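You operate a simulated robot arm through the tools that you are given. There is no shell and no other tool. Be economical: measure what you need, move in short steps, check, and stop when the job is done.

You run a simulated two-armed robot. Do the job below in one go: nothing can be reset, and whatever is moved stays where it is left.

TASK
On the top of the island bench, fold the plain cloth in half, so that its two short edges meet.

Only the result counts: the job must be done as asked and must still hold three seconds after the hand-in. Knocking over, shifting, dropping, spilling or breaking anything else fails it. Flat cloth is picked up by pressing the open fingertips on it (5 to 10 N) and closing them slowly along it; thin cloth reads only 2 to 8 mm in the jaws.

THE ROBOT
Two 7-joint arms with two-finger parallel grippers on one trunk, on a base that drives. Base frame: it is fixed to the floor where the robot stands at the start and does not move with it; the origin is under the middle of the robot, x ahead of it, y to its left, z up; the surface under the hand at the start is at about z = 800. Lengths are in mm, angles in rad, forces in N, time in s.
The left shoulder is at the start at [80, 131, 947], the right one opposite. With the tool pointing down near the work surface each hand reaches from about 400 to 860 mm from the robot's upright axis, wherever it stands, measured 20 degrees to its own side. Places, roughly: top of the island bench [500, 200, 800]. Payload 1.57 kg a hand.
The tool frame of a hand sits at the grasp point between the pads (the TCP): z along the fingers, y along the line on which they close. The tips reach 30 mm beyond it. Largest opening 110 mm; finger width 24, thickness 12; the body of the gripper, 48 by 112 mm, starts 78 mm behind the TCP.
Orientation is that of the tool frame in the base frame, as a unit quaternion [x, y, z, w]. With the fingers straight down and closing along the base's y, the tool's x points along the base's -x, its y along +y and its z along -z.

THE INTERFACE
- The arms move only by the tool step_arm. It takes "left_steps", "right_steps" or both (then of equal length, played together; a hand with none holds still); each is a list of rows, each an object (a shift or turn left out is 0, a gripper value left out holds the last) with "dr": the turn, a rotation vector about the tool's x, y, z in units of 180 degrees (1.0 is 180 degrees), a list of three; "xyz": the shift along the tool's x, y, z in units of 100 mm (1.0 is 100 mm), a list of three; "hand": the gripper command, from -1 (fully open) to 1 (shut), values between in proportion. In form: [{"dr": [rx, ry, rz], "xyz": [dx, dy, dz], "hand": hand}, ...]. A call has 1 to 8 rows; each row is the pose to reach, as a shift and turn from the pose commanded when the call began, along the tool's axes at that moment. A call with a number of a shift or a turn outside -1 to 1 is refused whole. Each row takes 0.2 s and may step no farther than 50 mm and 0.15 rad from the row before; otherwise, or with a gripper value out of range, the whole call is refused. A pose out of reach is approached as far as the arm can. The call stops where the force on the tool passes 40 N (or 10 N more than at its start, if that is more) or the arm is blocked; 0.2 s more then pass. The fingers move at their own pace (about 108 mm/s each) and stop on an object; they squeeze with about 32 N. The grip force told is the motor's: it shows also when the fingers shut on nothing. Time passes only in rows, and 0.2 s behind the last, so rows that repeat a pose let the fingers close. It gives the time, the measured TCP pose, the force on the tool (base axes), the opening and the grip force at its end, in the units of the frame above (readings bear some noise), with the torque about the TCP (base axes, N m) and any sound that the robot's microphone picked up.
- Cameras (640 x 400 px; columns grow to the right, rows downward): "scene" is now at [-61, -27.9, 1406.2]; the picture's right is [-0.34, -0.94, 0.00], its down [-0.64, 0.23, -0.73] and it looks along [0.69, -0.25, -0.68] (base axes); focal length 247 px, centre (320, 200). "left" rides on the left gripper at [70, -16, -141] in its tool frame; the picture's right is [0.23, 0.97, 0.00], its down [-0.85, 0.20, -0.48] and it looks along [-0.47, 0.11, 0.88] (tool axes); focal length 222 px, centre (320, 200). "right" rides on the right gripper at [70, 16, -141] in its tool frame; the picture's right is [-0.23, 0.97, 0.00], its down [-0.86, -0.20, -0.48] and it looks along [-0.47, -0.11, 0.88] (tool axes); focal length 222 px, centre (320, 200). There is no depth. A picture from a camera that has moved, and an enlarged one, comes with that camera's place and axes in the base frame and with its lens.
- camera(camera): a new picture of that camera. No time passes.
- roll_base(legs): drives the robot by 1 to 6 legs, each [ahead, left, turn to the left] in mm, mm and rad, along the robot's own axes; the way and the turn of a leg run together, so that a leg with both is an arc; at most 1500 mm and 3.142 rad a leg. The arms and the cameras ride along, it lands a little off, and it stops where it bumps. It gives what a move gives.
- head_to(pan, tilt): turns the head with the scene camera to pan (to the left, within 1.902 rad either way) and tilt (down, from -0.506 to 1.204), counted from straight ahead of the robot. It gives what a move gives.
- close_up(camera, box): a new picture of the part [left, top, right, bottom] of that camera's present view, enlarged. No time passes.
- job_done(): hands the job in; it is judged then, once.

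Work in short steps. Places have to be worked out from the pictures, the camera data and where the tool is seen: move nearer, look again, correct. Check each grasp and each placing, and mend what went wrong. You have 120 turns and 88 pictures in all, those below and enlarged ones among them. Open the grippers and draw the arms clear of the work before you hand the job in, unless the task says otherwise; then end with one line.

The tools are called as name(argument=value, ...) on one line, values as JSON. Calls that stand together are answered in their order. step_arm: Moves the arms, as the interface text tells. Its arguments: {"type":"object","properties":{"left_steps":{"type":"array"},"right_steps":{"type":"array"}},"required":[]} The other tools are called the same way: roll_base (legs) drives the base; head_to (pan, tilt) turns the head that bears the scene camera; camera (camera) takes a picture; close_up (camera, box) takes an enlarged picture of a part of a camera's view; job_done () hands the job in.

At the start:

```text
time_s: 0.0
left_eef_pos: [652.8, 315.4, 1015.3]
left_ee_rot: [0.0, 1.0, 0.0, 0.0]
left_wrist_force: [-0.2, -0.2, -0.3]
left_torque: [0.02, 0.01, 0.0]
left_width: 110.1
left_grip_force: 0.1
right_eef_pos: [491.4, -233.1, 986.1]
right_ee_rot: [0.0, 1.0, 0.0, 0.001]
right_wrist_force: [-0.9, 0.7, -0.1]
right_torque: [0.01, 0.0, 0.01]
right_width: 110.0
right_grip_force: 0.1
robot x, y, heading: [2.1, 0.0, -0.002]
head pan, tilt: [-0.344, 0.749]
```

scene: 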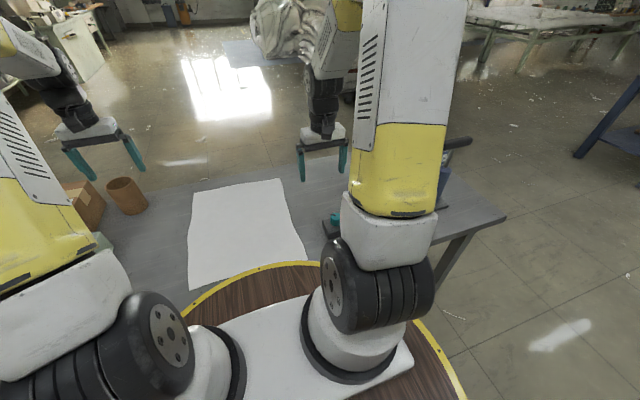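
right: 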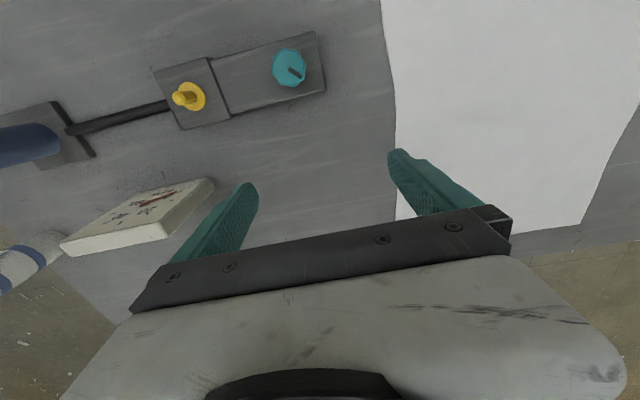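
left: 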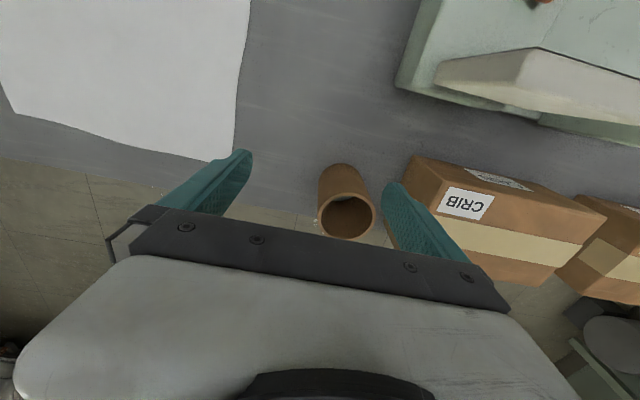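

I see the white cloth, roughly x 330–750 and y −140 to 185, with its near edge maybe hidden by the robot's deck. I'll back the base off a little so both short edges are in reach, and turn the head onto the cloth.

roll_base(legs=[[-90, 0, 0]])

head_to(pan=0.0, tilt=0.85)

camera(camera="scene")

```text
time_s: 1.1
left_eef_pos: [561.2, 314.9, 1015.2]
left_ee_rot: [0.0, 1.0, 0.0, 0.0]
left_wrist_force: [-0.2, -0.4, 0.1]
left_torque: [0.02, 0.01, -0.03]
left_width: 110.0
left_grip_force: 0.0
right_eef_pos: [398.9, -233.7, 984.8]
right_ee_rot: [0.0, 1.0, 0.0, 0.0]
right_wrist_force: [1.6, -0.2, -0.4]
right_torque: [0.0, 0.03, 0.01]
right_width: 110.0
right_grip_force: 0.1
robot x, y, heading: [-91.5, 2.4, -0.003]
head pan, tilt: [-0.344, 0.749]
```

```text
time_s: 1.9
left_eef_pos: [561.2, 313.4, 1015.2]
left_ee_rot: [0.0, 1.0, 0.0, 0.0]
left_wrist_force: [-0.5, 0.1, 0.2]
left_torque: [-0.01, -0.01, 0.0]
left_width: 109.9
left_grip_force: 0.1
right_eef_pos: [400.0, -234.8, 986.8]
right_ee_rot: [0.001, 1.0, -0.001, 0.0]
right_wrist_force: [-0.7, 0.5, 0.1]
right_torque: [0.0, 0.0, -0.02]
right_width: 110.0
right_grip_force: 0.0
robot x, y, heading: [-94.8, -1.3, 0.004]
head pan, tilt: [0.0, 0.85]
```

```text
84 pictures are left
camera scene: at [-152.3, 0.1, 1398.0], right [0.0, -1.0, 0.0], down [-0.75, 0.0, -0.66], along [0.66, 0.0, -0.75], focal length 247 px, centre (320, 200)
```

scene: 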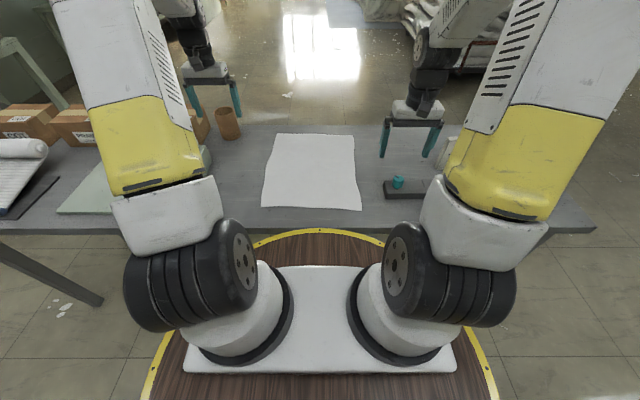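

The whole cloth is now in view, so I'll enlarge it to measure its corners.

close_up(camera="scene", box=[220, 110, 460, 260])

camera(camera="right")

camera(camera="left")

```text
2.67 times, centred on (340, 185) of scene
camera zoom: at [-152.3, 0.1, 1398.0], right [0.0, -1.0, 0.0], down [-0.75, 0.0, -0.66], along [0.66, 0.0, -0.75], focal length 659 px, centre (267, 240)
```

zoom: 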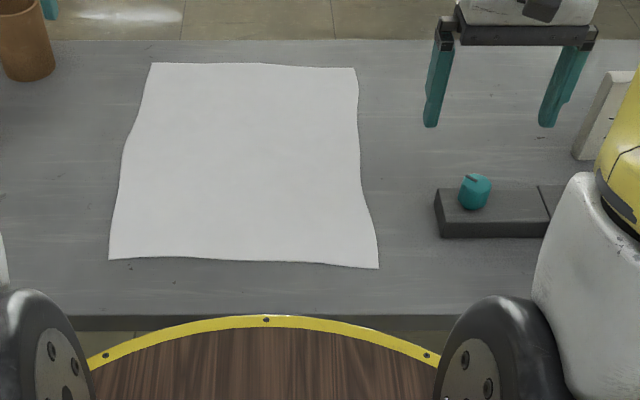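

```text
82 pictures are left
camera right: at [329.3, -215.5, 1127.8], right [0.23, 0.97, 0.0], down [0.86, -0.2, 0.48], along [0.47, -0.11, -0.88], focal length 222 px, centre (320, 200)
```

right: 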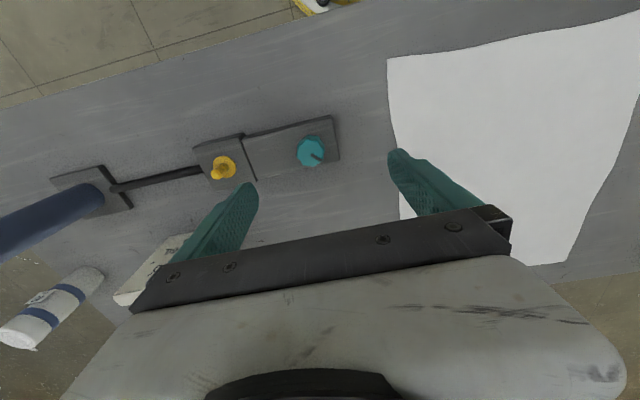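

```text
81 pictures are left
camera left: at [492.2, 298.2, 1155.9], right [-0.23, 0.97, 0.0], down [0.85, 0.2, 0.48], along [0.47, 0.11, -0.88], focal length 222 px, centre (320, 200)
```

left: 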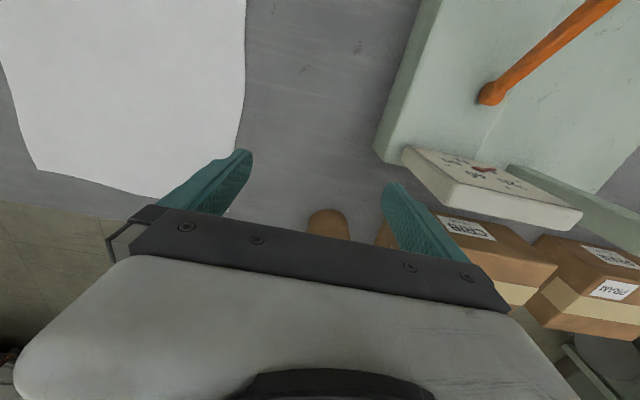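

The corners measure about (747,182) and (733,−138) at the far edge, and (344,187) and (331,−131) at the near edge, so the short edges are the far and near ones. I'll bring both hands high over the far corners, part-closing the jaws to about 40 mm.

step_arm(left_steps=[{"xyz": [-0.45, -0.2, 0], "hand": 0.27}, {"xyz": [-0.9, -0.4, 0], "hand": 0.27}, {"xyz": [-0.9, -0.8, 0], "hand": 0.27}], right_steps=[{"xyz": [-0.4, 0.2, 0], "hand": 0.27}, {"xyz": [-0.8, 0.4, 0], "hand": 0.27}, {"xyz": [-1.0, 0.7, 0], "hand": 0.27}])

step_arm(left_steps=[{"xyz": [-0.45, -0.4, 0], "hand": 0.27}, {"xyz": [-0.9, -0.85, 0], "hand": 0.27}], right_steps=[{"xyz": [-0.45, 0.15, 0], "hand": 0.27}, {"xyz": [-0.9, 0.3, 0], "hand": 0.27}])

step_arm(right_steps=[{"xyz": [-0.45, 0.15, 0], "hand": 0.27}, {"xyz": [-0.9, 0.3, 0], "hand": 0.27}])

step_arm(right_steps=[{"xyz": [-0.25, 0.0, 0], "hand": 0.27}, {"xyz": [-0.5, 0.02, 0], "hand": 0.27}, {"xyz": [-0.5, 0.02, 0], "hand": 0.27}])

```text
time_s: 2.7
left_eef_pos: [651.1, 232.2, 1019.0]
left_ee_rot: [0.0, 1.0, 0.0, 0.0]
left_wrist_force: [0.5, -0.3, -0.7]
left_torque: [0.01, -0.03, -0.01]
left_width: 40.2
left_grip_force: 0.1
right_eef_pos: [501.0, -163.4, 986.0]
right_ee_rot: [0.001, 1.0, 0.0, 0.0]
right_wrist_force: [0.4, -0.8, -1.0]
right_torque: [-0.02, -0.03, -0.02]
right_width: 40.3
right_grip_force: 0.0
robot x, y, heading: [-90.3, 0.3, -0.001]
head pan, tilt: [0.0, 0.85]
```

```text
refused: row 1 steps farther than a row can; nothing moved
```

```text
time_s: 3.3
left_eef_pos: [651.0, 231.8, 1019.0]
left_ee_rot: [0.001, 1.0, -0.001, 0.001]
left_wrist_force: [-0.8, -0.2, 0.4]
left_torque: [0.03, -0.03, -0.01]
left_width: 40.3
left_grip_force: 0.0
right_eef_pos: [589.8, -133.5, 985.1]
right_ee_rot: [0.0, 1.0, 0.001, 0.0]
right_wrist_force: [0.1, -0.1, 0.2]
right_torque: [0.02, -0.02, 0.01]
right_width: 40.2
right_grip_force: 0.1
robot x, y, heading: [-91.4, 1.2, -0.004]
head pan, tilt: [0.0, 0.85]
```

```text
time_s: 4.1
left_eef_pos: [651.1, 232.3, 1016.9]
left_ee_rot: [0.0, 1.0, 0.0, 0.001]
left_wrist_force: [-0.4, 1.2, -0.2]
left_torque: [0.0, -0.03, 0.02]
left_width: 40.0
left_grip_force: 0.0
right_eef_pos: [639.6, -132.1, 984.9]
right_ee_rot: [0.0, 1.0, 0.0, 0.0]
right_wrist_force: [-0.2, -0.2, -0.2]
right_torque: [0.01, 0.01, 0.01]
right_width: 40.5
right_grip_force: 0.1
robot x, y, heading: [-93.4, 2.1, 0.004]
head pan, tilt: [0.0, 0.85]
```

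One call was refused for its step size. I'll finish the approach over the far corners, with left to (741,145) and right to (730,−101), lowering to about z 900.

step_arm(left_steps=[{"xyz": [-0.3, -0.3, 0.2]}, {"xyz": [-0.6, -0.6, 0.4]}, {"xyz": [-0.9, -0.87, 0.6]}, {"xyz": [-0.9, -0.87, 1.0]}], right_steps=[{"xyz": [-0.3, 0.1, 0.2]}, {"xyz": [-0.6, 0.2, 0.4]}, {"xyz": [-0.9, 0.31, 0.5]}, {"xyz": [-0.9, 0.31, 0.7]}])

camera(camera="left")

camera(camera="right")

close_up(camera="scene", box=[240, 90, 400, 190])

```text
time_s: 5.1
left_eef_pos: [725.6, 146.0, 926.0]
left_ee_rot: [0.0, 1.0, 0.0, 0.0]
left_wrist_force: [0.1, -0.3, 0.1]
left_torque: [0.02, -0.01, -0.01]
left_width: 40.1
left_grip_force: 0.1
left hand out of reach, approached as far as the arm can: row 3, 4
right_eef_pos: [728.9, -102.5, 914.7]
right_ee_rot: [0.001, 1.0, 0.0, 0.001]
right_wrist_force: [0.1, 0.0, 0.0]
right_torque: [0.04, 0.02, -0.02]
right_width: 40.2
right_grip_force: 0.0
right hand out of reach, approached as far as the arm can: row 3
robot x, y, heading: [-91.3, -2.0, 0.005]
head pan, tilt: [0.0, 0.85]
```

```text
80 pictures are left
camera left: at [656.6, 129.4, 1066.9], right [-0.23, 0.97, 0.0], down [0.86, 0.2, 0.48], along [0.47, 0.11, -0.88], focal length 222 px, centre (320, 200)
```

left: 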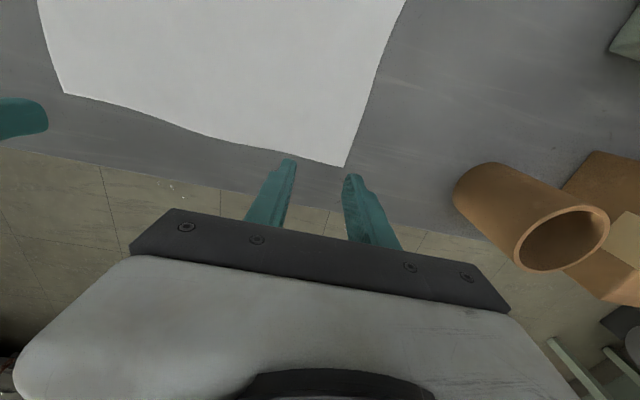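

```text
79 pictures are left
camera right: at [657.9, -84.0, 1057.5], right [0.23, 0.97, 0.0], down [0.86, -0.2, 0.48], along [0.47, -0.11, -0.88], focal length 222 px, centre (320, 200)
```

right: 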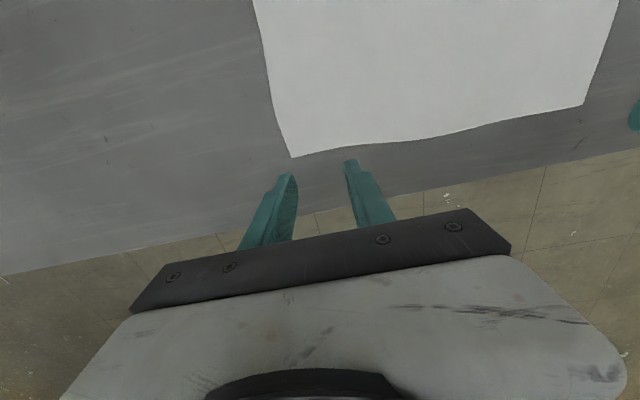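

```text
4.00 times, centred on (320, 140) of scene
camera zoom: at [-152.3, 0.2, 1398.0], right [0.0, -1.0, 0.0], down [-0.75, 0.0, -0.66], along [0.66, 0.0, -0.75], focal length 989 px, centre (320, 440)
```

zoom: 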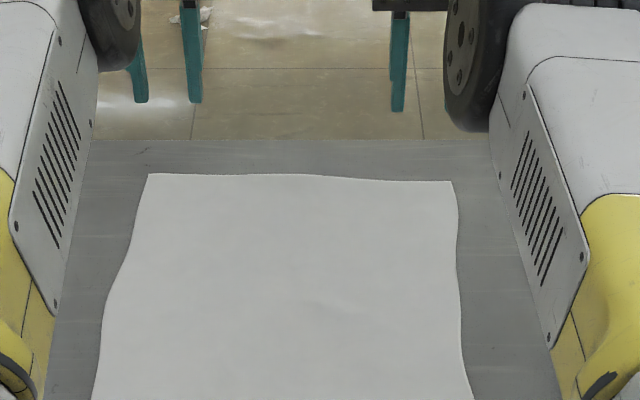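

The wrist views confirm the corners at (746,181) and (730,−136), with the table at z≈800. The arms are at their reach limit, so I'll roll the base forward 45 mm.

roll_base(legs=[[45, 0, 0]])

step_arm(left_steps=[{"xyz": [0.0, 0, 0.2]}, {"xyz": [0.0, 0, 0.4]}], right_steps=[{"xyz": [0.2, 0, 0.2]}, {"xyz": [0.4, 0, 0.4]}])

```text
time_s: 6.0
left_eef_pos: [770.1, 146.5, 926.1]
left_ee_rot: [0.0, 1.0, 0.0, 0.0]
left_wrist_force: [0.2, 0.5, 0.2]
left_torque: [0.02, 0.0, 0.01]
left_width: 40.2
left_grip_force: 0.1
right_eef_pos: [773.6, -100.9, 914.7]
right_ee_rot: [0.0, 1.0, 0.0, 0.001]
right_wrist_force: [-0.1, -0.6, -0.3]
right_torque: [0.02, -0.01, 0.01]
right_width: 40.3
right_grip_force: 0.0
robot x, y, heading: [-44.5, 4.6, -0.003]
head pan, tilt: [0.0, 0.85]
```

```text
time_s: 6.6
left_eef_pos: [771.6, 146.2, 885.1]
left_ee_rot: [0.0, 1.0, 0.0, 0.0]
left_wrist_force: [0.6, -0.3, -0.4]
left_torque: [0.05, -0.01, 0.02]
left_width: 40.1
left_grip_force: 0.1
right_eef_pos: [735.3, -102.5, 874.3]
right_ee_rot: [0.0, 1.0, 0.001, 0.001]
right_wrist_force: [-0.8, -0.7, -0.3]
right_torque: [0.01, -0.03, -0.02]
right_width: 40.3
right_grip_force: 0.1
robot x, y, heading: [-45.9, 3.6, 0.002]
head pan, tilt: [0.0, 0.85]
```

I'll lower both hands to just above the cloth at x≈740 (left) and 727 (right), then check.

step_arm(left_steps=[{"xyz": [0.31, 0, 0.1]}, {"xyz": [0.31, 0, 0.45]}, {"xyz": [0.31, 0, 0.45]}], right_steps=[{"xyz": [0.08, 0, 0.1]}, {"xyz": [0.08, 0, 0.35]}, {"xyz": [0.08, 0, 0.35]}])

camera(camera="left")

camera(camera="right")

```text
time_s: 7.4
left_eef_pos: [740.1, 147.2, 842.7]
left_ee_rot: [0.0, 1.0, 0.0, 0.001]
left_wrist_force: [-0.4, 0.0, -0.5]
left_torque: [-0.01, 0.02, -0.01]
left_width: 40.2
left_grip_force: 0.1
right_eef_pos: [726.3, -103.7, 839.3]
right_ee_rot: [0.0, 1.0, 0.0, 0.0]
right_wrist_force: [0.2, -0.2, -0.4]
right_torque: [0.0, 0.0, 0.02]
right_width: 40.3
right_grip_force: 0.1
robot x, y, heading: [-48.4, 2.0, 0.003]
head pan, tilt: [0.0, 0.85]
```

```text
77 pictures are left
camera left: at [671.1, 131.9, 983.0], right [-0.23, 0.97, 0.0], down [0.85, 0.2, 0.48], along [0.47, 0.11, -0.88], focal length 222 px, centre (320, 200)
```

left: 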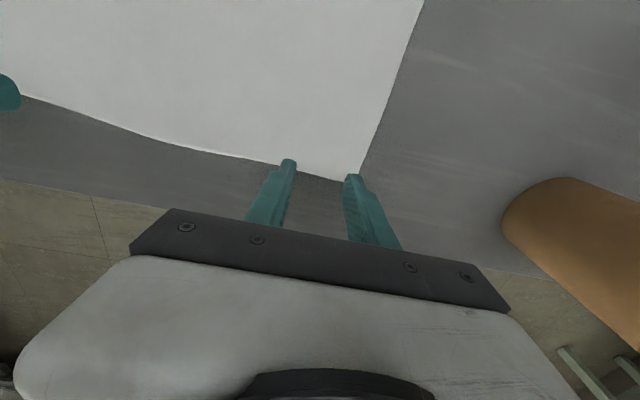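

```text
76 pictures are left
camera right: at [656.3, -85.0, 982.5], right [0.23, 0.97, 0.0], down [0.85, -0.2, 0.48], along [0.47, -0.11, -0.88], focal length 222 px, centre (320, 200)
```

right: 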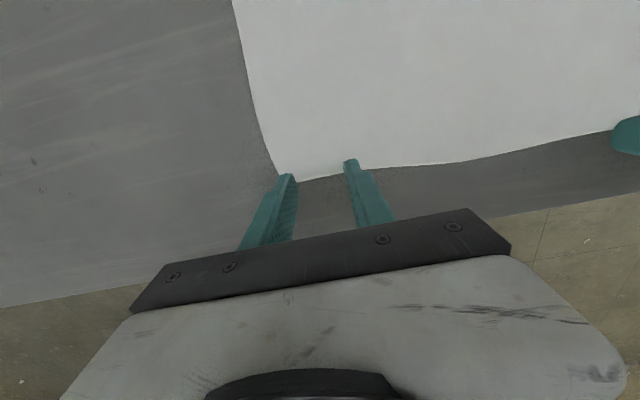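

The fingertips straddle the edge. I'll shift both back about 5 mm for a surer hold and lower to near contact.

step_arm(left_steps=[{"xyz": [0.06, -0.02, 0.06]}, {"xyz": [0.06, -0.02, 0.11]}, {"xyz": [0.06, -0.02, 0.11]}], right_steps=[{"xyz": [0.05, 0.02, 0.05]}, {"xyz": [0.05, 0.02, 0.08]}, {"xyz": [0.05, 0.02, 0.08]}])

```text
time_s: 8.2
left_eef_pos: [734.9, 144.7, 832.4]
left_ee_rot: [-0.001, 1.0, 0.0, 0.0]
left_wrist_force: [-1.9, 0.9, 8.8]
left_torque: [-0.02, 0.06, -0.01]
left_width: 40.1
left_grip_force: 0.2
right_eef_pos: [720.1, -99.8, 832.5]
right_ee_rot: [0.0, 1.0, -0.001, 0.0]
right_wrist_force: [-0.2, 0.1, 0.0]
right_torque: [-0.03, 0.0, 0.0]
right_width: 40.1
right_grip_force: 0.0
robot x, y, heading: [-47.3, -0.9, 0.008]
head pan, tilt: [0.0, 0.85]
```

The left hand is pressing at 8.8 N and the right isn't touching yet, so I'll lower the right by 2 mm.

step_arm(right_steps=[{"xyz": [0, 0, 0.02]}, {"xyz": [0, 0, 0.02]}])

```text
time_s: 8.8
left_eef_pos: [733.4, 144.8, 831.7]
left_ee_rot: [0.0, 1.0, 0.0, 0.001]
left_wrist_force: [2.1, 0.8, 9.9]
left_torque: [-0.03, -0.01, -0.02]
left_width: 39.9
left_grip_force: 0.1
right_eef_pos: [720.8, -100.1, 829.9]
right_ee_rot: [0.0, 1.0, 0.0, 0.002]
right_wrist_force: [-1.3, -0.7, 10.2]
right_torque: [0.0, 0.09, -0.01]
right_width: 40.3
right_grip_force: 0.1
robot x, y, heading: [-48.4, 1.5, 0.002]
head pan, tilt: [0.0, 0.85]
```

Both press at about 10 N, so I'll close slowly.

step_arm(left_steps=[{"xyz": [0, 0, -0.002], "hand": 0.34}, {"xyz": [0, 0, -0.002], "hand": 0.41}, {"xyz": [0, 0, -0.002], "hand": 0.48}, {"xyz": [0, 0, -0.002], "hand": 0.55}, {"xyz": [0, 0, -0.002], "hand": 0.62}, {"xyz": [0, 0, -0.002], "hand": 0.69}, {"xyz": [0, 0, -0.002], "hand": 0.76}, {"xyz": [0, 0, -0.002], "hand": 0.83}], right_steps=[{"xyz": [0, 0, -0.002], "hand": 0.34}, {"xyz": [0, 0, -0.002], "hand": 0.41}, {"xyz": [0, 0, -0.002], "hand": 0.48}, {"xyz": [0, 0, -0.002], "hand": 0.55}, {"xyz": [0, 0, -0.002], "hand": 0.62}, {"xyz": [0, 0, -0.002], "hand": 0.69}, {"xyz": [0, 0, -0.002], "hand": 0.76}, {"xyz": [0, 0, -0.002], "hand": 0.83}])

step_arm(left_steps=[{"hand": 0.9}, {"hand": 0.96}, {"hand": 1}, {"hand": 1}], right_steps=[{"hand": 0.9}, {"hand": 0.96}, {"hand": 1}, {"hand": 1}])

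camera(camera="left")

camera(camera="right")

```text
time_s: 10.6
left_eef_pos: [733.6, 144.2, 832.3]
left_ee_rot: [0.0, 1.0, -0.001, 0.001]
left_wrist_force: [0.3, -7.0, 7.3]
left_torque: [-0.29, 0.04, 0.0]
left_width: 10.3
left_grip_force: 4.8
right_eef_pos: [720.5, -99.1, 831.1]
right_ee_rot: [0.001, 1.0, 0.002, 0.001]
right_wrist_force: [0.1, 6.3, 17.9]
right_torque: [0.17, 0.03, 0.03]
right_width: 10.6
right_grip_force: 5.3
robot x, y, heading: [-47.3, -0.7, 0.001]
head pan, tilt: [0.0, 0.85]
```

```text
time_s: 11.6
left_eef_pos: [734.6, 141.9, 831.3]
left_ee_rot: [0.001, 1.0, -0.001, 0.001]
left_wrist_force: [-0.8, -21.5, 5.9]
left_torque: [-0.66, 0.03, 0.07]
left_width: 2.5
left_grip_force: 23.4
right_eef_pos: [720.5, -98.8, 831.5]
right_ee_rot: [0.0, 1.0, 0.002, 0.001]
right_wrist_force: [-0.1, 18.4, 20.1]
right_torque: [0.55, 0.03, 0.1]
right_width: 2.4
right_grip_force: 23.5
robot x, y, heading: [-45.8, -3.0, 0.0]
head pan, tilt: [0.0, 0.85]
```

```text
75 pictures are left
camera left: at [664.5, 127.2, 972.6], right [-0.23, 0.97, 0.0], down [0.85, 0.2, 0.48], along [0.47, 0.11, -0.88], focal length 222 px, centre (320, 200)
```

left: 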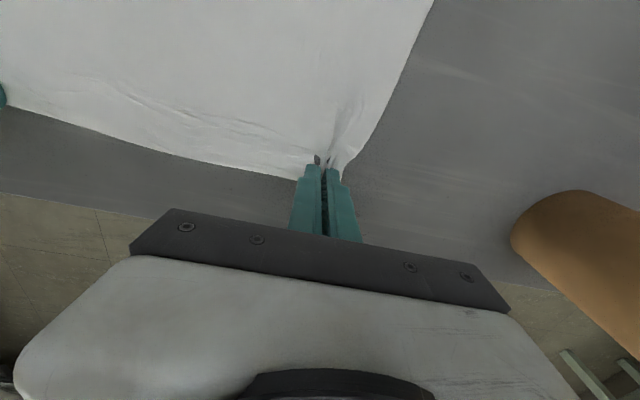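

```text
74 pictures are left
camera right: at [650.4, -80.7, 973.8], right [0.23, 0.97, 0.0], down [0.85, -0.2, 0.48], along [0.47, -0.11, -0.88], focal length 222 px, centre (320, 200)
```

right: 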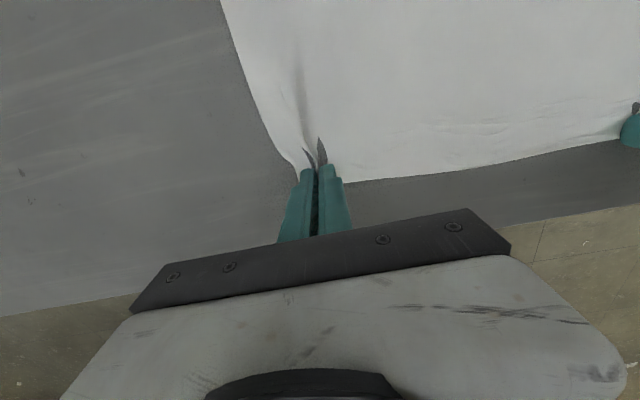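

Both jaws read about 2.5 mm with cloth bunched in them, though the cloth is taut between the hands at about 20 N. I'll bring the hands 10 mm closer each while lifting slightly, and check the hold.

step_arm(left_steps=[{"xyz": [0, -0.05, -0.05], "hand": 1}, {"xyz": [0.05, -0.1, -0.15], "hand": 1}, {"xyz": [0.15, -0.1, -0.35], "hand": 1}, {"xyz": [0.25, -0.1, -0.55], "hand": 1}], right_steps=[{"xyz": [0, 0.05, -0.05], "hand": 1}, {"xyz": [0.05, 0.1, -0.15], "hand": 1}, {"xyz": [0.15, 0.1, -0.35], "hand": 1}, {"xyz": [0.25, 0.1, -0.55], "hand": 1}])

camera(camera="scene")

camera(camera="left")

```text
time_s: 12.6
left_eef_pos: [709.6, 133.3, 885.5]
left_ee_rot: [0.0, 1.0, 0.001, -0.001]
left_wrist_force: [0.4, -0.8, -0.5]
left_torque: [0.01, 0.05, -0.01]
left_width: 2.1
left_grip_force: 23.8
right_eef_pos: [695.8, -90.6, 884.9]
right_ee_rot: [0.001, 1.0, -0.001, -0.001]
right_wrist_force: [0.7, 0.0, -0.2]
right_torque: [-0.01, 0.05, 0.01]
right_width: 2.4
right_grip_force: 23.5
robot x, y, heading: [-46.2, -0.3, -0.001]
head pan, tilt: [0.0, 0.85]
```

```text
73 pictures are left
camera scene: at [-106.3, 0.2, 1398.0], right [0.0, -1.0, 0.0], down [-0.75, 0.0, -0.66], along [0.66, 0.0, -0.75], focal length 247 px, centre (320, 200)
```

scene: 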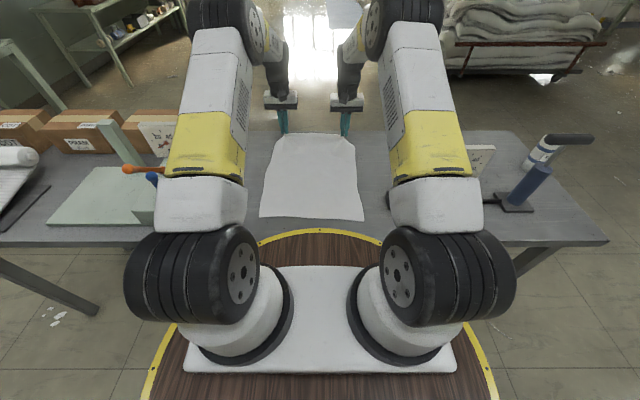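

```text
72 pictures are left
camera left: at [641.1, 118.4, 1027.2], right [-0.23, 0.97, 0.0], down [0.86, 0.2, 0.48], along [0.47, 0.11, -0.88], focal length 222 px, centre (320, 200)
```

left: 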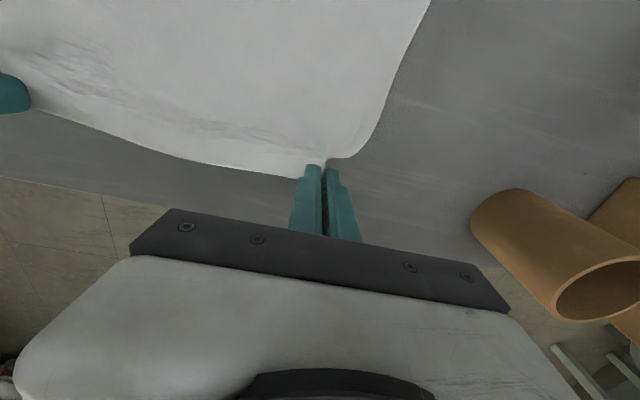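

Both hold the edge and forces are near zero. Next I'll swing the far edge up and back toward the fold line.

step_arm(left_steps=[{"xyz": [0.12, 0, -0.2]}, {"xyz": [0.27, 0, -0.4]}, {"xyz": [0.45, 0, -0.6]}, {"xyz": [0.65, 0, -0.75]}, {"xyz": [0.85, 0, -0.88]}, {"xyz": [1.0, 0, -0.95]}], right_steps=[{"xyz": [0.12, 0, -0.2]}, {"xyz": [0.27, 0, -0.4]}, {"xyz": [0.45, 0, -0.6]}, {"xyz": [0.65, 0, -0.75]}, {"xyz": [0.85, 0, -0.88]}, {"xyz": [1.0, 0, -0.95]}])

camera(camera="scene")

```text
time_s: 14.0
left_eef_pos: [609.7, 134.7, 981.9]
left_ee_rot: [0.0, 1.0, 0.001, 0.0]
left_wrist_force: [0.1, -1.2, -0.3]
left_torque: [-0.04, 0.02, -0.01]
left_width: 2.5
left_grip_force: 24.2
right_eef_pos: [596.4, -90.5, 979.0]
right_ee_rot: [0.0, 1.0, 0.0, 0.0]
right_wrist_force: [0.8, -0.8, -1.0]
right_torque: [-0.01, 0.0, 0.01]
right_width: 2.2
right_grip_force: 23.6
robot x, y, heading: [-45.5, 0.2, 0.003]
head pan, tilt: [0.0, 0.85]
```

```text
71 pictures are left
camera scene: at [-106.5, 0.1, 1398.0], right [0.0, -1.0, 0.0], down [-0.75, 0.0, -0.66], along [0.66, 0.0, -0.75], focal length 247 px, centre (320, 200)
```

scene: 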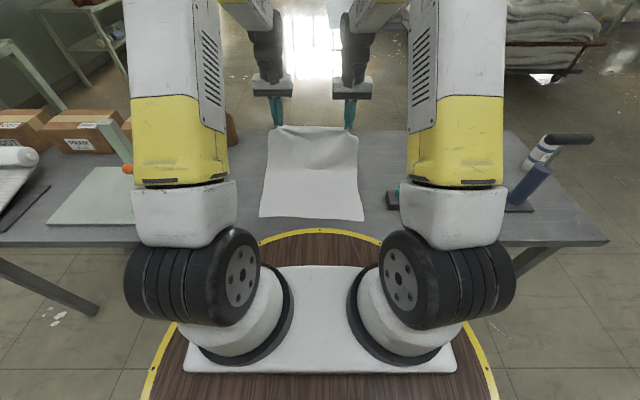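

The cloth rises cleanly. I'll roll the base back 130 mm, which also carries the edge past the fold line.

roll_base(legs=[[-130, 0, 0]])

step_arm(left_steps=[{"dr": [0, -0.04, 0]}, {"dr": [0, -0.08, 0]}, {"dr": [0, -0.12, 0]}, {"dr": [0, -0.16, 0]}, {"dr": [0, -0.2, 0]}, {"dr": [0, -0.24, 0]}], right_steps=[{"dr": [0, -0.04, 0]}, {"dr": [0, -0.08, 0]}, {"dr": [0, -0.12, 0]}, {"dr": [0, -0.16, 0]}, {"dr": [0, -0.2, 0]}, {"dr": [0, -0.24, 0]}])

camera(camera="scene")

```text
time_s: 15.3
left_eef_pos: [480.8, 136.2, 982.1]
left_ee_rot: [-0.001, 1.0, -0.001, 0.0]
left_wrist_force: [-0.1, 0.2, -1.1]
left_torque: [0.01, -0.04, -0.01]
left_width: 2.3
left_grip_force: 24.0
right_eef_pos: [466.9, -89.1, 979.8]
right_ee_rot: [-0.001, 1.0, 0.0, 0.0]
right_wrist_force: [-0.7, -0.9, -0.1]
right_torque: [0.0, 0.03, -0.02]
right_width: 2.3
right_grip_force: 23.4
robot x, y, heading: [-174.8, -1.2, 0.002]
head pan, tilt: [0.0, 0.85]
```

```text
time_s: 16.7
left_eef_pos: [480.5, 136.3, 981.0]
left_ee_rot: [-0.001, 0.929, 0.0, 0.37]
left_wrist_force: [-0.5, -0.1, 0.0]
left_torque: [0.0, -0.01, -0.02]
left_width: 2.3
left_grip_force: 24.2
right_eef_pos: [467.2, -90.4, 980.4]
right_ee_rot: [0.0, 0.929, 0.0, 0.369]
right_wrist_force: [-0.7, 0.9, 0.1]
right_torque: [-0.04, 0.02, 0.04]
right_width: 2.2
right_grip_force: 24.2
robot x, y, heading: [-172.8, -0.2, 0.002]
head pan, tilt: [0.0, 0.85]
```

```text
70 pictures are left
camera scene: at [-236.3, -0.1, 1398.0], right [0.0, -1.0, 0.0], down [-0.75, 0.0, -0.66], along [0.66, 0.0, -0.75], focal length 247 px, centre (320, 200)
```

scene: 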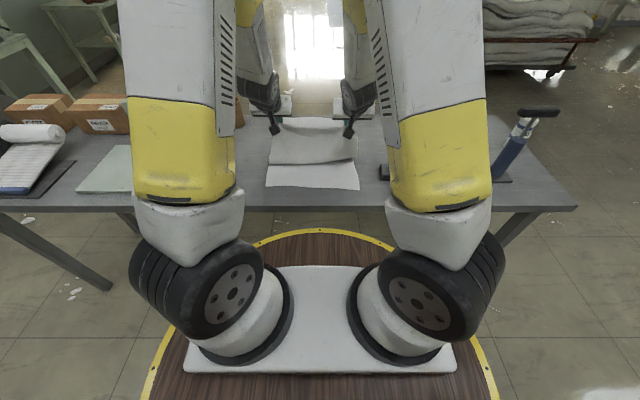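

The tilt went as intended: the fingers now point forward and down at 43°, and the cloth is folded over at x≈540. I'll continue the arc toward the near edge.

step_arm(left_steps=[{"xyz": [0.31, 0, -0.133]}, {"xyz": [0.62, 0, -0.266]}, {"xyz": [0.93, 0, -0.4]}], right_steps=[{"xyz": [0.31, 0, -0.133]}, {"xyz": [0.62, 0, -0.266]}, {"xyz": [0.93, 0, -0.4]}])

step_arm(left_steps=[{"xyz": [0.3, 0, 0.08]}, {"xyz": [0.6, 0, 0.15]}, {"xyz": [0.9, 0, 0.23]}, {"xyz": [0.9, 0, 0.23]}], right_steps=[{"xyz": [0.3, 0, 0.08]}, {"xyz": [0.6, 0, 0.15]}, {"xyz": [0.9, 0, 0.23]}, {"xyz": [0.9, 0, 0.23]}])

close_up(camera="scene", box=[200, 80, 440, 230])

camera(camera="left")

```text
time_s: 17.5
left_eef_pos: [386.5, 134.4, 946.5]
left_ee_rot: [-0.001, 0.93, 0.0, 0.368]
left_wrist_force: [0.7, -0.5, -0.2]
left_torque: [0.03, 0.01, -0.03]
left_width: 2.3
left_grip_force: 24.1
right_eef_pos: [370.7, -90.4, 945.2]
right_ee_rot: [-0.001, 0.93, 0.001, 0.368]
right_wrist_force: [-0.3, 0.6, -0.9]
right_torque: [0.01, 0.01, -0.01]
right_width: 2.4
right_grip_force: 23.8
robot x, y, heading: [-176.5, 0.1, 0.003]
head pan, tilt: [0.0, 0.85]
```

```text
time_s: 18.5
left_eef_pos: [354.8, 134.2, 865.3]
left_ee_rot: [-0.001, 0.93, 0.0, 0.368]
left_wrist_force: [-0.2, 0.5, 0.2]
left_torque: [0.0, 0.01, 0.02]
left_width: 2.5
left_grip_force: 23.2
left hand out of reach, approached as far as the arm can: row 2, 3, 4
right_eef_pos: [345.5, -85.3, 862.3]
right_ee_rot: [-0.001, 0.93, 0.001, 0.368]
right_wrist_force: [-0.3, 0.8, 0.1]
right_torque: [-0.01, 0.0, 0.02]
right_width: 2.3
right_grip_force: 23.9
right hand out of reach, approached as far as the arm can: row 2, 3, 4
robot x, y, heading: [-175.0, 0.6, 0.003]
head pan, tilt: [0.0, 0.85]
```

```text
2.67 times, centred on (320, 155) of scene
camera zoom: at [-236.6, 0.0, 1397.9], right [0.0, -1.0, 0.0], down [-0.75, 0.0, -0.66], along [0.66, 0.0, -0.75], focal length 659 px, centre (320, 320)
```

zoom: 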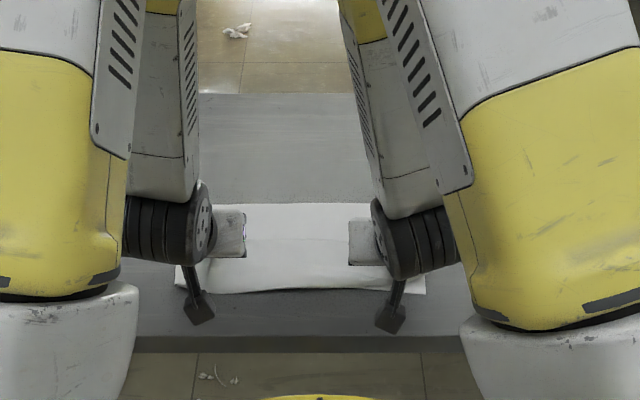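

```text
68 pictures are left
camera left: at [207.4, 119.5, 920.5], right [-0.17, 0.97, -0.16], down [0.3, 0.2, 0.93], along [0.94, 0.11, -0.32], focal length 222 px, centre (320, 200)
```

left: 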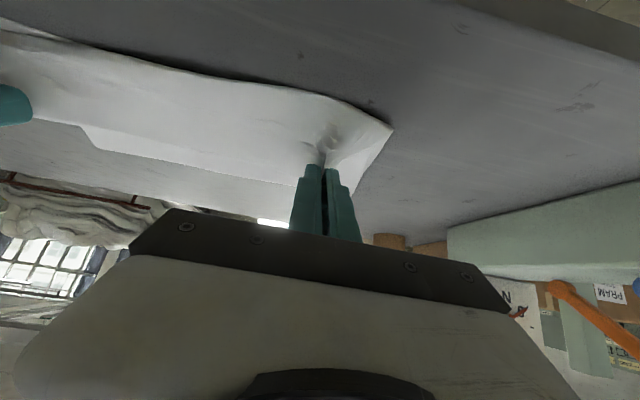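

The arms hit their inner reach limit at x≈350. I'll move the hands forward 40 mm relative to the base, then roll the base back 65 mm.

step_arm(left_steps=[{"xyz": [-0.15, 0, 0.14]}, {"xyz": [-0.29, 0, 0.275]}, {"xyz": [-0.29, 0, 0.275]}], right_steps=[{"xyz": [-0.15, -0.02, 0.14]}, {"xyz": [-0.29, -0.04, 0.275]}, {"xyz": [-0.29, -0.05, 0.275]}])

roll_base(legs=[[-65, 0, 0]])

camera(camera="left")

camera(camera="right")

close_up(camera="scene", box=[200, 80, 440, 230])

```text
time_s: 19.3
left_eef_pos: [393.8, 134.2, 864.9]
left_ee_rot: [-0.001, 0.93, 0.0, 0.369]
left_wrist_force: [-0.2, -0.4, 0.6]
left_torque: [0.03, 0.01, -0.02]
left_width: 2.4
left_grip_force: 23.6
right_eef_pos: [385.8, -89.1, 861.2]
right_ee_rot: [0.0, 0.93, 0.0, 0.368]
right_wrist_force: [0.1, 0.2, -0.7]
right_torque: [-0.03, 0.02, 0.02]
right_width: 1.9
right_grip_force: 24.1
robot x, y, heading: [-176.8, 2.2, 0.003]
head pan, tilt: [0.0, 0.85]
```

```text
time_s: 20.3
left_eef_pos: [330.3, 134.7, 864.2]
left_ee_rot: [-0.001, 0.93, 0.0, 0.368]
left_wrist_force: [-0.2, -0.2, 0.5]
left_torque: [0.01, -0.01, 0.0]
left_width: 2.4
left_grip_force: 24.3
right_eef_pos: [320.8, -88.5, 860.9]
right_ee_rot: [-0.001, 0.93, 0.001, 0.368]
right_wrist_force: [-0.2, 0.8, 0.2]
right_torque: [-0.02, -0.01, -0.04]
right_width: 2.4
right_grip_force: 23.5
robot x, y, heading: [-243.3, -1.5, 0.003]
head pan, tilt: [0.0, 0.85]
```

```text
67 pictures are left
camera left: at [183.2, 119.1, 919.7], right [-0.17, 0.97, -0.16], down [0.29, 0.2, 0.93], along [0.94, 0.11, -0.32], focal length 222 px, centre (320, 200)
```

left: 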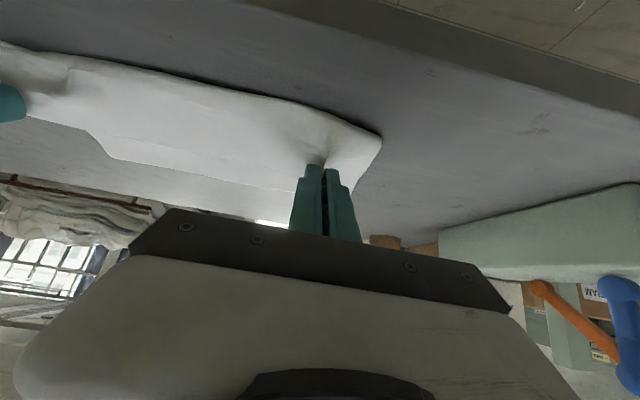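

```text
66 pictures are left
camera right: at [173.1, -71.5, 917.4], right [0.16, 0.97, 0.16], down [0.3, -0.2, 0.93], along [0.94, -0.11, -0.32], focal length 222 px, centre (320, 200)
```

right: 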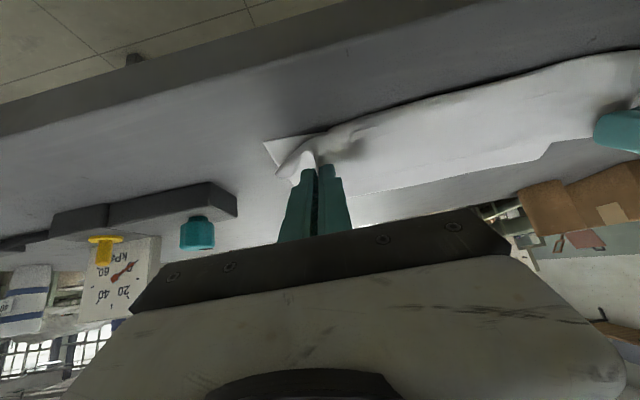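

```text
2.67 times, centred on (320, 155) of scene
camera zoom: at [-301.2, -0.1, 1397.9], right [0.0, -1.0, 0.0], down [-0.75, 0.0, -0.66], along [0.66, 0.0, -0.75], focal length 659 px, centre (320, 320)
```

zoom: 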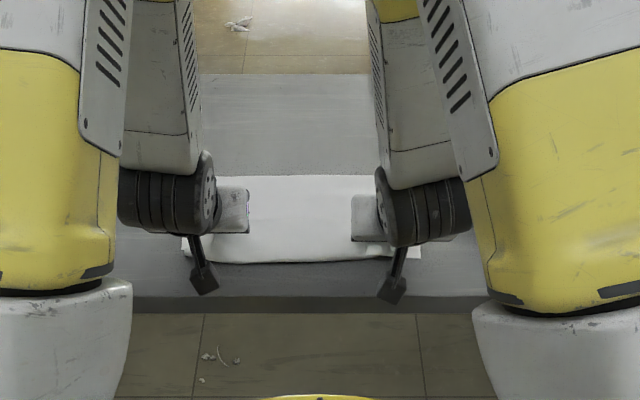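

The edge is now over the near edge. I'll lower the hands and spread them slightly, to y 138 and −94.

step_arm(left_steps=[{"xyz": [0.1, 0.02, 0.1]}, {"xyz": [0.2, 0.04, 0.21]}, {"xyz": [0.2, 0.04, 0.21]}], right_steps=[{"xyz": [0.1, -0.03, 0.1]}, {"xyz": [0.18, -0.06, 0.19]}, {"xyz": [0.18, -0.06, 0.19]}])

camera(camera="left")

camera(camera="right")

```text
time_s: 21.1
left_eef_pos: [330.3, 138.7, 836.8]
left_ee_rot: [0.0, 0.93, 0.0, 0.369]
left_wrist_force: [0.3, -5.8, 0.4]
left_torque: [-0.14, 0.01, -0.09]
left_width: 2.5
left_grip_force: 24.1
right_eef_pos: [320.2, -95.5, 834.6]
right_ee_rot: [-0.001, 0.93, 0.001, 0.368]
right_wrist_force: [0.2, 6.4, 1.7]
right_torque: [0.18, -0.01, 0.16]
right_width: 2.1
right_grip_force: 23.7
robot x, y, heading: [-237.7, 3.7, 0.004]
head pan, tilt: [0.0, 0.85]
```

```text
64 pictures are left
camera left: at [183.2, 122.5, 890.8], right [-0.17, 0.97, -0.16], down [0.29, 0.2, 0.93], along [0.94, 0.11, -0.32], focal length 222 px, centre (320, 200)
```

left: 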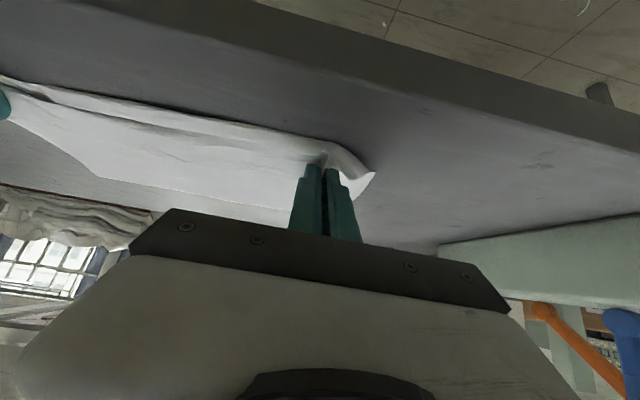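

```text
63 pictures are left
camera right: at [172.5, -77.5, 890.6], right [0.16, 0.97, 0.16], down [0.3, -0.2, 0.93], along [0.94, -0.11, -0.32], focal length 222 px, centre (320, 200)
```

right: 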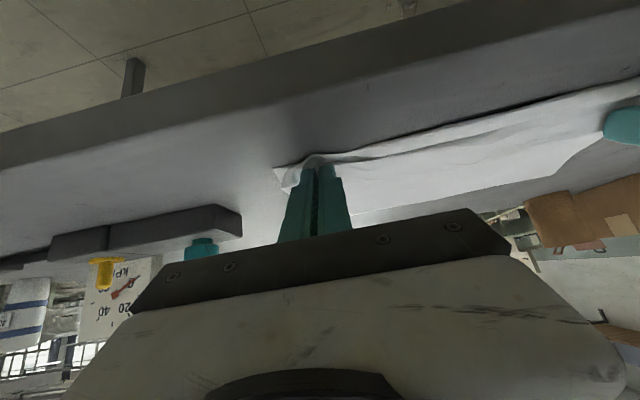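

The hands are just above contact. I'll lower 4 mm and open the jaws slowly.

step_arm(left_steps=[{"xyz": [0.03, 0, 0.03], "hand": 1}, {"xyz": [0.03, 0, 0.03], "hand": 0.95}, {"xyz": [0.03, 0, 0.03], "hand": 0.85}, {"xyz": [0.03, 0, 0.03], "hand": 0.75}, {"xyz": [0.03, 0, 0.03], "hand": 0.65}, {"xyz": [0.03, 0, 0.03], "hand": 0.55}, {"xyz": [0.03, 0, 0.03], "hand": 0.45}, {"xyz": [0.03, 0, 0.03], "hand": 0.35}], right_steps=[{"xyz": [0.02, 0, 0.02], "hand": 1}, {"xyz": [0.02, 0, 0.02], "hand": 0.95}, {"xyz": [0.02, 0, 0.02], "hand": 0.85}, {"xyz": [0.02, 0, 0.02], "hand": 0.75}, {"xyz": [0.02, 0, 0.02], "hand": 0.65}, {"xyz": [0.02, 0, 0.02], "hand": 0.55}, {"xyz": [0.02, 0, 0.02], "hand": 0.45}, {"xyz": [0.02, 0, 0.02], "hand": 0.35}])

camera(camera="left")

camera(camera="right")

```text
time_s: 22.9
left_eef_pos: [329.7, 138.7, 832.1]
left_ee_rot: [-0.001, 0.93, 0.0, 0.368]
left_wrist_force: [-0.5, -1.8, 5.9]
left_torque: [0.0, -0.06, -0.04]
left_width: 32.2
left_grip_force: 0.0
right_eef_pos: [321.3, -94.6, 831.6]
right_ee_rot: [0.001, 0.93, 0.0, 0.369]
right_wrist_force: [-1.6, 1.7, 22.1]
right_torque: [0.0, -0.24, 0.01]
right_width: 21.4
right_grip_force: 0.1
robot x, y, heading: [-241.5, -2.7, 0.001]
head pan, tilt: [0.0, 0.85]
```

```text
62 pictures are left
camera left: at [182.6, 122.8, 886.9], right [-0.17, 0.97, -0.16], down [0.29, 0.2, 0.93], along [0.94, 0.11, -0.32], focal length 222 px, centre (320, 200)
```

left: 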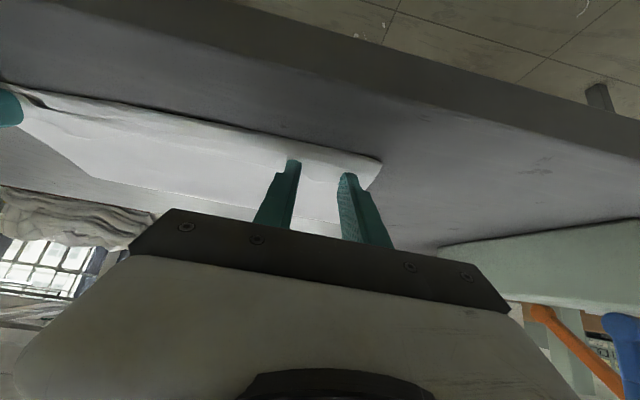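

```text
61 pictures are left
camera right: at [172.5, -77.7, 888.3], right [0.16, 0.97, 0.16], down [0.29, -0.2, 0.93], along [0.94, -0.11, -0.32], focal length 222 px, centre (320, 200)
```

right: 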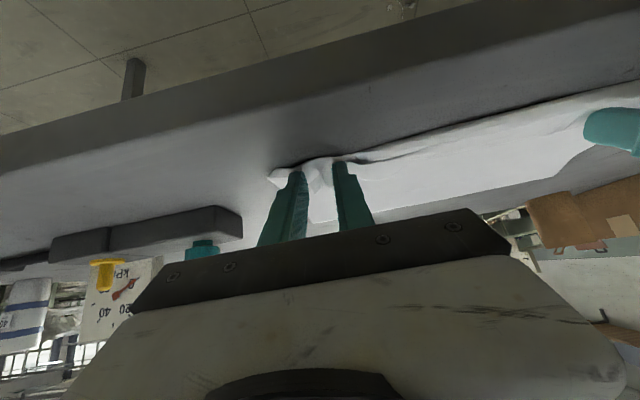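

The left released nicely. The right presses at 22 N and isn't fully open, so I'll ease it up, finish opening, and withdraw both along the finger axis.

step_arm(left_steps=[{"xyz": [0, 0, 0], "hand": 0.3}, {"xyz": [0, 0, 0], "hand": 0.2}, {"xyz": [0, 0, 0], "hand": 0.2}], right_steps=[{"xyz": [-0.012, 0, -0.012], "hand": 0.35}, {"xyz": [-0.015, 0, -0.015], "hand": 0.2}, {"xyz": [-0.015, 0, -0.015], "hand": 0.2}])

step_arm(left_steps=[{"xyz": [-0.05, 0, -0.1]}, {"xyz": [-0.1, 0, -0.3]}, {"xyz": [-0.4, 0, -0.6]}, {"xyz": [-0.7, 0, -0.9]}], right_steps=[{"xyz": [-0.05, 0, -0.1]}, {"xyz": [-0.1, 0, -0.3]}, {"xyz": [-0.4, 0, -0.6]}, {"xyz": [-0.7, 0, -0.9]}])

camera(camera="left")

camera(camera="right")

close_up(camera="scene", box=[240, 120, 400, 220])

```text
time_s: 23.7
left_eef_pos: [330.5, 139.1, 832.4]
left_ee_rot: [0.0, 0.93, 0.0, 0.369]
left_wrist_force: [-1.4, -3.4, 8.3]
left_torque: [0.06, -0.07, -0.02]
left_width: 40.2
left_grip_force: 0.0
right_eef_pos: [321.0, -95.4, 833.1]
right_ee_rot: [-0.001, 0.93, 0.0, 0.367]
right_wrist_force: [0.5, 0.7, 1.5]
right_torque: [0.01, -0.02, 0.0]
right_width: 43.2
right_grip_force: 0.1
robot x, y, heading: [-240.4, 1.0, 0.002]
head pan, tilt: [0.0, 0.85]
```

```text
time_s: 24.7
left_eef_pos: [319.3, 139.1, 943.2]
left_ee_rot: [-0.001, 0.93, 0.0, 0.367]
left_wrist_force: [0.6, -0.2, 0.4]
left_torque: [-0.03, 0.03, -0.01]
left_width: 43.8
left_grip_force: 0.0
right_eef_pos: [311.5, -95.9, 949.5]
right_ee_rot: [-0.001, 0.93, 0.001, 0.368]
right_wrist_force: [0.6, 0.0, 0.1]
right_torque: [0.02, 0.03, -0.02]
right_width: 43.9
right_grip_force: 0.0
robot x, y, heading: [-242.4, -1.0, 0.003]
head pan, tilt: [0.0, 0.85]
```

```text
60 pictures are left
camera left: at [172.9, 123.0, 998.2], right [-0.17, 0.97, -0.16], down [0.3, 0.2, 0.93], along [0.94, 0.11, -0.32], focal length 222 px, centre (320, 200)
```

left: 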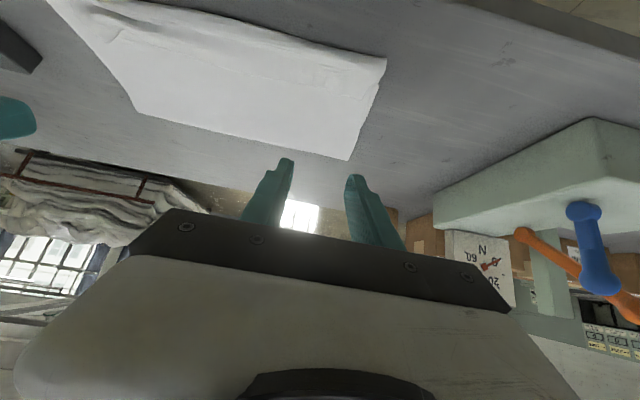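

```text
59 pictures are left
camera right: at [162.8, -77.8, 1005.0], right [0.16, 0.97, 0.16], down [0.3, -0.2, 0.93], along [0.94, -0.11, -0.32], focal length 222 px, centre (320, 200)
```

right: 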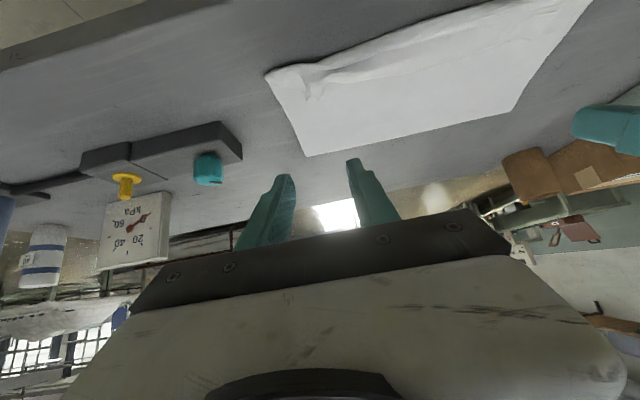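

```text
4.00 times, centred on (320, 170) of scene
camera zoom: at [-300.3, -0.1, 1398.0], right [0.0, -1.0, 0.0], down [-0.75, 0.0, -0.66], along [0.66, 0.0, -0.75], focal length 989 px, centre (320, 320)
```

zoom: 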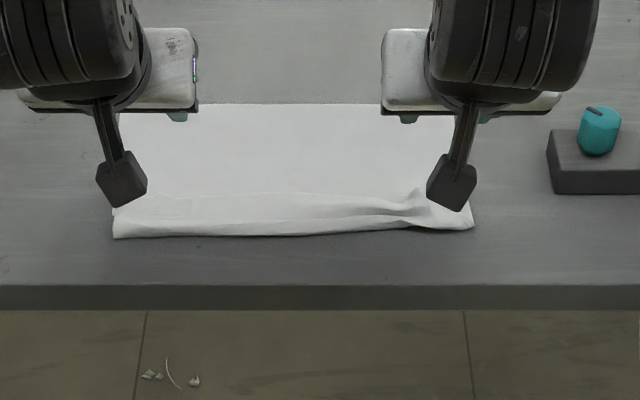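

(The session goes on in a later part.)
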